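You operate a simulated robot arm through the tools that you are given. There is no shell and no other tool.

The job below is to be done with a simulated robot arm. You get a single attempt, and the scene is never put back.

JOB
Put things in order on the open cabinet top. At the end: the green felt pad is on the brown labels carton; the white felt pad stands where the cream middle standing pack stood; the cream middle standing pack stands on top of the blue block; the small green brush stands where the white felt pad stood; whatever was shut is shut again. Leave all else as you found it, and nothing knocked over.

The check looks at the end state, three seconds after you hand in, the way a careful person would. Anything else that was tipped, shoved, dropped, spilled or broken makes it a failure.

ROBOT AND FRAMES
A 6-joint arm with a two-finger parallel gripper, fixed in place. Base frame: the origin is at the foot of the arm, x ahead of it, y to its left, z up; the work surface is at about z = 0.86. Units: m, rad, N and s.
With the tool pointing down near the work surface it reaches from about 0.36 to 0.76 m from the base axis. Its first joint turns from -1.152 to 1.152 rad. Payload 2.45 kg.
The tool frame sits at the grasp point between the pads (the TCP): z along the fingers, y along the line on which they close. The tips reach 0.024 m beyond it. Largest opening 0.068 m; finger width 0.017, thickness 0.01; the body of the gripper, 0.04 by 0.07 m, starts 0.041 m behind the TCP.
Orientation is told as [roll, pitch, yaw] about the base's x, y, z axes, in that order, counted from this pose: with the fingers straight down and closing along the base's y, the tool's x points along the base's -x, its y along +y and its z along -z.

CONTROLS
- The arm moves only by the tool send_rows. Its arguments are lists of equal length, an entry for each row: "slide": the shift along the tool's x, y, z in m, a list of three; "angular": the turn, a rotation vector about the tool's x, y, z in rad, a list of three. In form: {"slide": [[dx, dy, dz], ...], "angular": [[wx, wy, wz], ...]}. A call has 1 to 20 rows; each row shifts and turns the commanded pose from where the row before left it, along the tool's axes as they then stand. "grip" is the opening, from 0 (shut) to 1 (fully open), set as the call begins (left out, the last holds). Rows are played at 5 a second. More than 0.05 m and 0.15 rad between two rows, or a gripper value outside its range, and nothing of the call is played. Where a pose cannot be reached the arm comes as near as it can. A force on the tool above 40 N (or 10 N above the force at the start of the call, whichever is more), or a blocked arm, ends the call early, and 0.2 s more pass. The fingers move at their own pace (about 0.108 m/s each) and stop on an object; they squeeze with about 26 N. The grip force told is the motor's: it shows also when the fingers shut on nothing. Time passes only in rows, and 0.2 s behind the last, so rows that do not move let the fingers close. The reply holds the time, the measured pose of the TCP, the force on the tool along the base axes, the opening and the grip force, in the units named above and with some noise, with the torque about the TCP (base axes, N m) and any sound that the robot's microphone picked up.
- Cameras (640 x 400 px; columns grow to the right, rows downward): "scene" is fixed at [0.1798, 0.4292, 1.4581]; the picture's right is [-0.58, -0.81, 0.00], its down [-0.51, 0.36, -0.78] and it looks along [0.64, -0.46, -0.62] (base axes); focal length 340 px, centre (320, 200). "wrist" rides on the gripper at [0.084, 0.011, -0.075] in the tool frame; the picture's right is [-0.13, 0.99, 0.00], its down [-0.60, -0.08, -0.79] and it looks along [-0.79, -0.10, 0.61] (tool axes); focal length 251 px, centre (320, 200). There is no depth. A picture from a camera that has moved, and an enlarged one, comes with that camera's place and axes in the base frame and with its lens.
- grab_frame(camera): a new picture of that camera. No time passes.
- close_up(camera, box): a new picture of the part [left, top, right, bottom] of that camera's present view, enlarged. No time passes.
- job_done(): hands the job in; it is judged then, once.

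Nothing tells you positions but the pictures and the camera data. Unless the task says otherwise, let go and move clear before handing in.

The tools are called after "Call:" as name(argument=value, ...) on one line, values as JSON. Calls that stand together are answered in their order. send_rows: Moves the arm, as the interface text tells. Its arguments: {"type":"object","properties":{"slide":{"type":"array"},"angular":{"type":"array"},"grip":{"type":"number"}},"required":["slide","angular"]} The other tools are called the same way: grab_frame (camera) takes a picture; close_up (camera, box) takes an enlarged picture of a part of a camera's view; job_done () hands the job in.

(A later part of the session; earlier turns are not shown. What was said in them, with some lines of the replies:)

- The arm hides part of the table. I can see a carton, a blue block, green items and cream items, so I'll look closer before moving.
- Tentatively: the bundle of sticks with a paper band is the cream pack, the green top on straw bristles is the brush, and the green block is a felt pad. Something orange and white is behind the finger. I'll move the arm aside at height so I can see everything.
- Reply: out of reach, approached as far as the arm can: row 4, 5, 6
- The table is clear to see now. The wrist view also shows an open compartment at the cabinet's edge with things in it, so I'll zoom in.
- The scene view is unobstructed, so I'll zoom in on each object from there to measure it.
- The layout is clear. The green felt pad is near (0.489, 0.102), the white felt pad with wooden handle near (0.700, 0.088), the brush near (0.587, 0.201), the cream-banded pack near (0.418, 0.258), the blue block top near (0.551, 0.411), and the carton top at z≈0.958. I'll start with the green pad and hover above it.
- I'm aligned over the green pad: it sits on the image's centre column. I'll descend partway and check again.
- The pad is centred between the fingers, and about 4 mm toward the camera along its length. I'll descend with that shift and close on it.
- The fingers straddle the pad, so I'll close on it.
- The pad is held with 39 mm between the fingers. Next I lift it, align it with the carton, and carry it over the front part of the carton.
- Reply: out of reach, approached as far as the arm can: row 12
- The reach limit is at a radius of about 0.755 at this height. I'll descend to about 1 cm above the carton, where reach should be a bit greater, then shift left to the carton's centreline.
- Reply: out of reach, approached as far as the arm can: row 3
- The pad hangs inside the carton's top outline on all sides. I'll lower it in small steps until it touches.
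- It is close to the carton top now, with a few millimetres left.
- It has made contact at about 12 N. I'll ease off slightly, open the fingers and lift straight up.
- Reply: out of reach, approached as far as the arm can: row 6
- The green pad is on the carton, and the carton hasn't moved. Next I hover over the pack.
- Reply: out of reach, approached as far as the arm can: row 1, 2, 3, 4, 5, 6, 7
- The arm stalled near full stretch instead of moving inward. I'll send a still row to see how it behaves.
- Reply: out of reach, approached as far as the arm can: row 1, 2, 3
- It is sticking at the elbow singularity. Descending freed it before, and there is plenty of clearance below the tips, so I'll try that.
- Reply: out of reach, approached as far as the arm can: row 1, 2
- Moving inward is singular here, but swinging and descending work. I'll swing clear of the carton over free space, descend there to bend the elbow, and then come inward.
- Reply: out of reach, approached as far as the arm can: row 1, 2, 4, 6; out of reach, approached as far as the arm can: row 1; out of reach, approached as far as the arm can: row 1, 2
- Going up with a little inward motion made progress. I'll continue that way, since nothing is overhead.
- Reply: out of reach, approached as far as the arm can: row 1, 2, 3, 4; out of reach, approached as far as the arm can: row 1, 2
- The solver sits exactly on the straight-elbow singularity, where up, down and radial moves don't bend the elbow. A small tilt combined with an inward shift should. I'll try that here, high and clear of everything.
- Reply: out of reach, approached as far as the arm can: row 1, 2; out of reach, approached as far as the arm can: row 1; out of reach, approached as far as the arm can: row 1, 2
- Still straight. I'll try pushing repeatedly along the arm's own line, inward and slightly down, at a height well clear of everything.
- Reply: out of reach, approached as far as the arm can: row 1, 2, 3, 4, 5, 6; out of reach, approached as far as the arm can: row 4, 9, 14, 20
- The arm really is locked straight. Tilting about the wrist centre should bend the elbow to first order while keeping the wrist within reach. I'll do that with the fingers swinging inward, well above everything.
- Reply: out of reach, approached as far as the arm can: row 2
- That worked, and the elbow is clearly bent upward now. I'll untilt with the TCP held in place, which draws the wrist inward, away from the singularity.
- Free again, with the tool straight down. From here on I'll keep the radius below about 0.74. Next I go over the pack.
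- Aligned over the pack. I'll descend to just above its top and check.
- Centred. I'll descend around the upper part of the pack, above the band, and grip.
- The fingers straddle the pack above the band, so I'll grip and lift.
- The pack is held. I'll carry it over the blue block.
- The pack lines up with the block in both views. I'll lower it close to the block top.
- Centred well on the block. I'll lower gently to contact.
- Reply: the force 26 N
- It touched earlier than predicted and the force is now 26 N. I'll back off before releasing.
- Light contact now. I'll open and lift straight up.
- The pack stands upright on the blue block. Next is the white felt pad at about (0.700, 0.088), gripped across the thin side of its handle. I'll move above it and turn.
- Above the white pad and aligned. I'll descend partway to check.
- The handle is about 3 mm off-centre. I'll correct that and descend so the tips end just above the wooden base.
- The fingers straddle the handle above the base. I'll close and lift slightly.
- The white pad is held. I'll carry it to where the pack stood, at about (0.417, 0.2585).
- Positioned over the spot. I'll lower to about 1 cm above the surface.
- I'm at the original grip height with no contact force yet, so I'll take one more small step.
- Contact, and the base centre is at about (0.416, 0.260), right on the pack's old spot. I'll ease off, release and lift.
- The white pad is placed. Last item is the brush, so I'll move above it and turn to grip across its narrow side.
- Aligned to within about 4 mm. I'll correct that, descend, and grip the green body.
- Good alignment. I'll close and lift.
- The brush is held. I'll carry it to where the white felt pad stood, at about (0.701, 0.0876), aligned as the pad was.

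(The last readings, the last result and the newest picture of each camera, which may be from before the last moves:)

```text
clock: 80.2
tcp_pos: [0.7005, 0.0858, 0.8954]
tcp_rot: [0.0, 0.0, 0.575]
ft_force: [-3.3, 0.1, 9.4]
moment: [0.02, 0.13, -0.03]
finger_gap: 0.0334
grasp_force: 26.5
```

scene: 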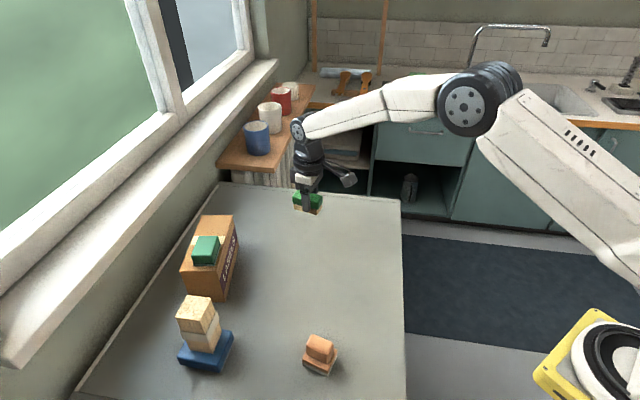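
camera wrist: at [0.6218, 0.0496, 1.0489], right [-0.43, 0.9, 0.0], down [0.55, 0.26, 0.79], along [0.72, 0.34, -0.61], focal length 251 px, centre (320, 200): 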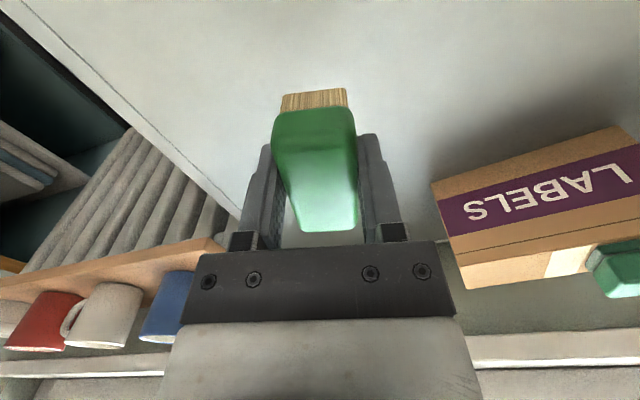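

The brush is touching down. I'll ease off slightly, release and lift.

Call:
send_rows(slide=[[0, 0, -0.0007], [0, 0, 0]], angular=[[0, 0, 0], [0, 0, 0]])

Call:
send_rows(slide=[[0, 0, 0], [0, 0, 0], [0, 0, 0], [0, 0, -0.01], [0, 0, -0.02], [0, 0, -0.04], [0, 0, -0.04], [0, 0, -0.03], [0, 0, 0]], angular=[[0, 0, 0], [0, 0, 0], [0, 0, 0], [0, 0, 0], [0, 0, 0], [0, 0, 0], [0, 0, 0], [0, 0, 0], [0, 0, 0]], grip=1)

Call:
grab_frame(camera="scene")

Call:
grab_frame(camera="wrist")

```text
clock: 80.8
tcp_pos: [0.6998, 0.0859, 0.8957]
tcp_rot: [-0.002, 0.001, 0.575]
ft_force: [1.3, -0.6, 5.7]
moment: [0.0, -0.04, -0.03]
finger_gap: 0.0332
grasp_force: 25.6
```

```text
clock: 82.8
tcp_pos: [0.6985, 0.0885, 1.0365]
tcp_rot: [-0.001, 0.002, 0.574]
ft_force: [0.0, 0.0, -1.0]
moment: [-0.01, -0.06, 0.03]
finger_gap: 0.0678
grasp_force: 0.1
```

```text
taken
```

scene: 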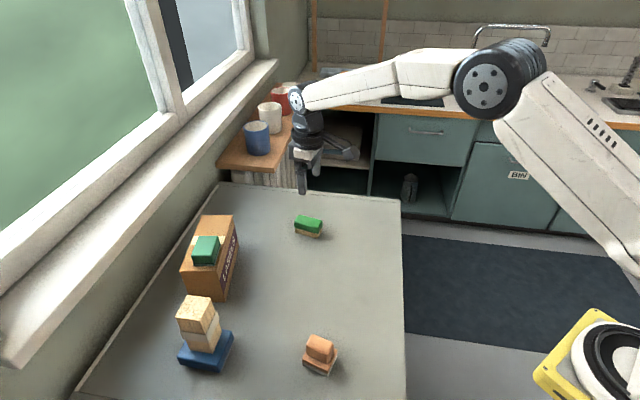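

```text
taken
camera wrist: at [0.6208, 0.0504, 1.1119], right [-0.43, 0.9, 0.0], down [0.55, 0.26, 0.79], along [0.71, 0.34, -0.61], focal length 251 px, centre (320, 200)
```

wrist: 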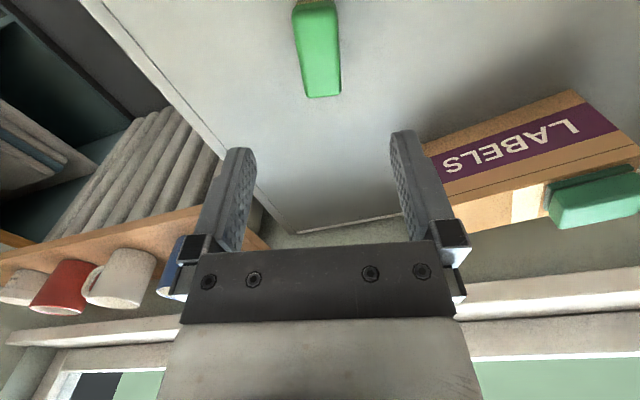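

All four items are in place. I'll move the arm clear and inspect everything.

Call:
send_rows(slide=[[0.0349, -0.0013, -0.0143], [0.0349, -0.0013, -0.0143], [0.0349, -0.0013, -0.0143], [0.0349, -0.0013, -0.0143], [0.0349, -0.0013, -0.0143], [0.0349, -0.0013, -0.0143], [0.0349, -0.0013, -0.0143], [0, -0.04, 0], [0, -0.04, 0], [0, -0.04, 0], [0, 0, 0]], angular=[[0, 0, 0], [0, 0, 0], [0, 0, 0], [0, 0, 0], [0, 0, 0], [0, 0, 0], [0, 0, 0], [0, 0, 0], [0, 0, 0], [0, 0, 0], [0, 0, 0]])

Call:
grab_frame(camera="scene")

Call:
close_up(camera="scene", box=[160, 200, 360, 390])

Call:
close_up(camera="scene", box=[160, 310, 256, 380])

Call:
close_up(camera="scene", box=[270, 205, 342, 250])

Call:
grab_frame(camera="wrist")

```text
clock: 85.2
tcp_pos: [0.5649, -0.1543, 1.1361]
tcp_rot: [0.0, 0.002, 0.577]
ft_force: [0.8, 0.0, 0.4]
moment: [0.02, -0.01, 0.0]
finger_gap: 0.068
grasp_force: 0.1
```

```text
taken
```

scene: 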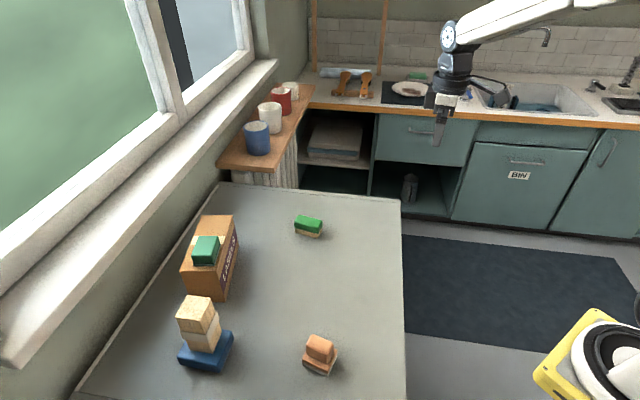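

```text
2.11 times, centred on (260, 295) of scene
camera zoom: at [0.1798, 0.4291, 1.4581], right [-0.58, -0.81, 0.0], down [-0.51, 0.36, -0.78], along [0.64, -0.46, -0.62], focal length 715 px, centre (446, 0)
```

zoom: 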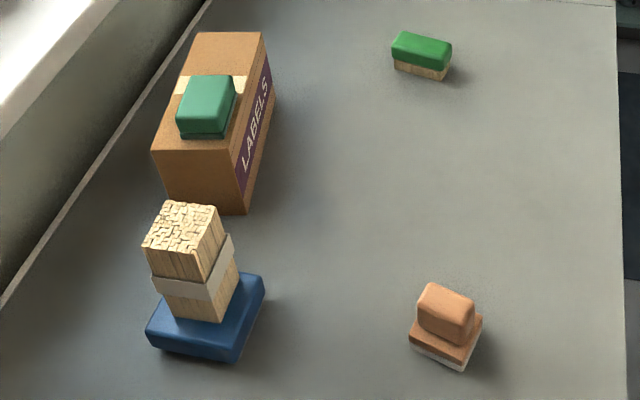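

```text
5.71 times, centred on (208, 345) of scene
camera zoom: at [0.1798, 0.4291, 1.4581], right [-0.58, -0.81, 0.0], down [-0.51, 0.36, -0.78], along [0.64, -0.46, -0.62], focal length 1941 px, centre (960, -629)
```

zoom: 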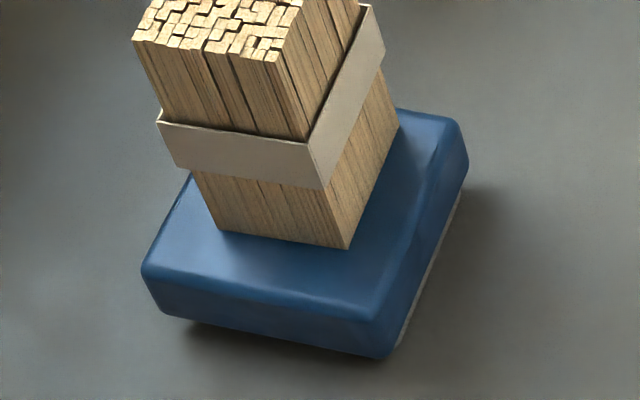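

```text
8.89 times, centred on (306, 228) of scene
camera zoom: at [0.1798, 0.4291, 1.4581], right [-0.58, -0.81, 0.0], down [-0.51, 0.36, -0.78], along [0.64, -0.46, -0.62], focal length 3019 px, centre (444, -44)
```

zoom: 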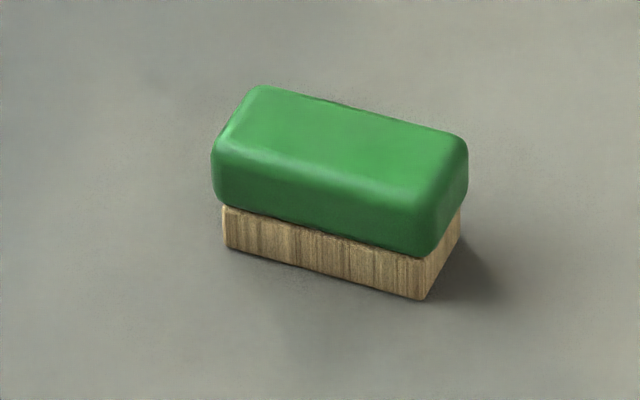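

```text
taken
camera wrist: at [0.4876, -0.1927, 1.2111], right [-0.43, 0.9, 0.0], down [0.55, 0.26, 0.79], along [0.71, 0.34, -0.61], focal length 251 px, centre (320, 200)
```

wrist: 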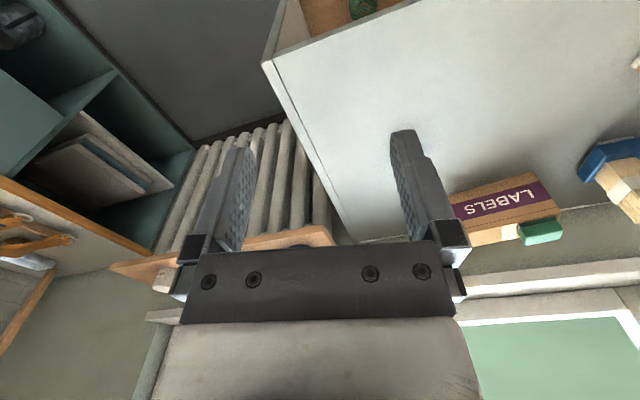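

The inspection shows what was asked:
- The green felt pad is on the carton.
- The cream-banded pack is upright on the blue block.
- The white felt pad is on the pack's old spot.
- The brush is on the white pad's old spot.

The carton and block haven't moved, I opened nothing, and the arm is clear, so I'm handing in.

Call:
job_done()

```text
The job is handed in.
```

The four items are where you asked, and I've handed the job in. I checked the end state in the camera pictures first; the check's result isn't known yet.

- **Green felt pad:** it sits flat on the brown labels carton, toward the front end, because the arm could not reach the middle.
- **Cream pack:** it stands upright near the centre of the blue block. I pressed it down with about 26 N for a moment before easing off; the block did not move.
- **White felt pad:** it stands where the pack stood, about 2 mm off the old centre by my measurement.
- **Small green brush:** it stands where the white felt pad stood, about 3 mm off, turned roughly the way the pad was.

In the pictures the carton and blue block are where they were, and nothing was tipped. I opened nothing, so there was nothing to shut again. The compartment at the cabinet's edge was already open, and I left it that way.

After the green pad was placed, the arm locked at full stretch and took several moves to free. It touched nothing while it was stuck, and it ended clear of the cabinet top with the gripper empty.
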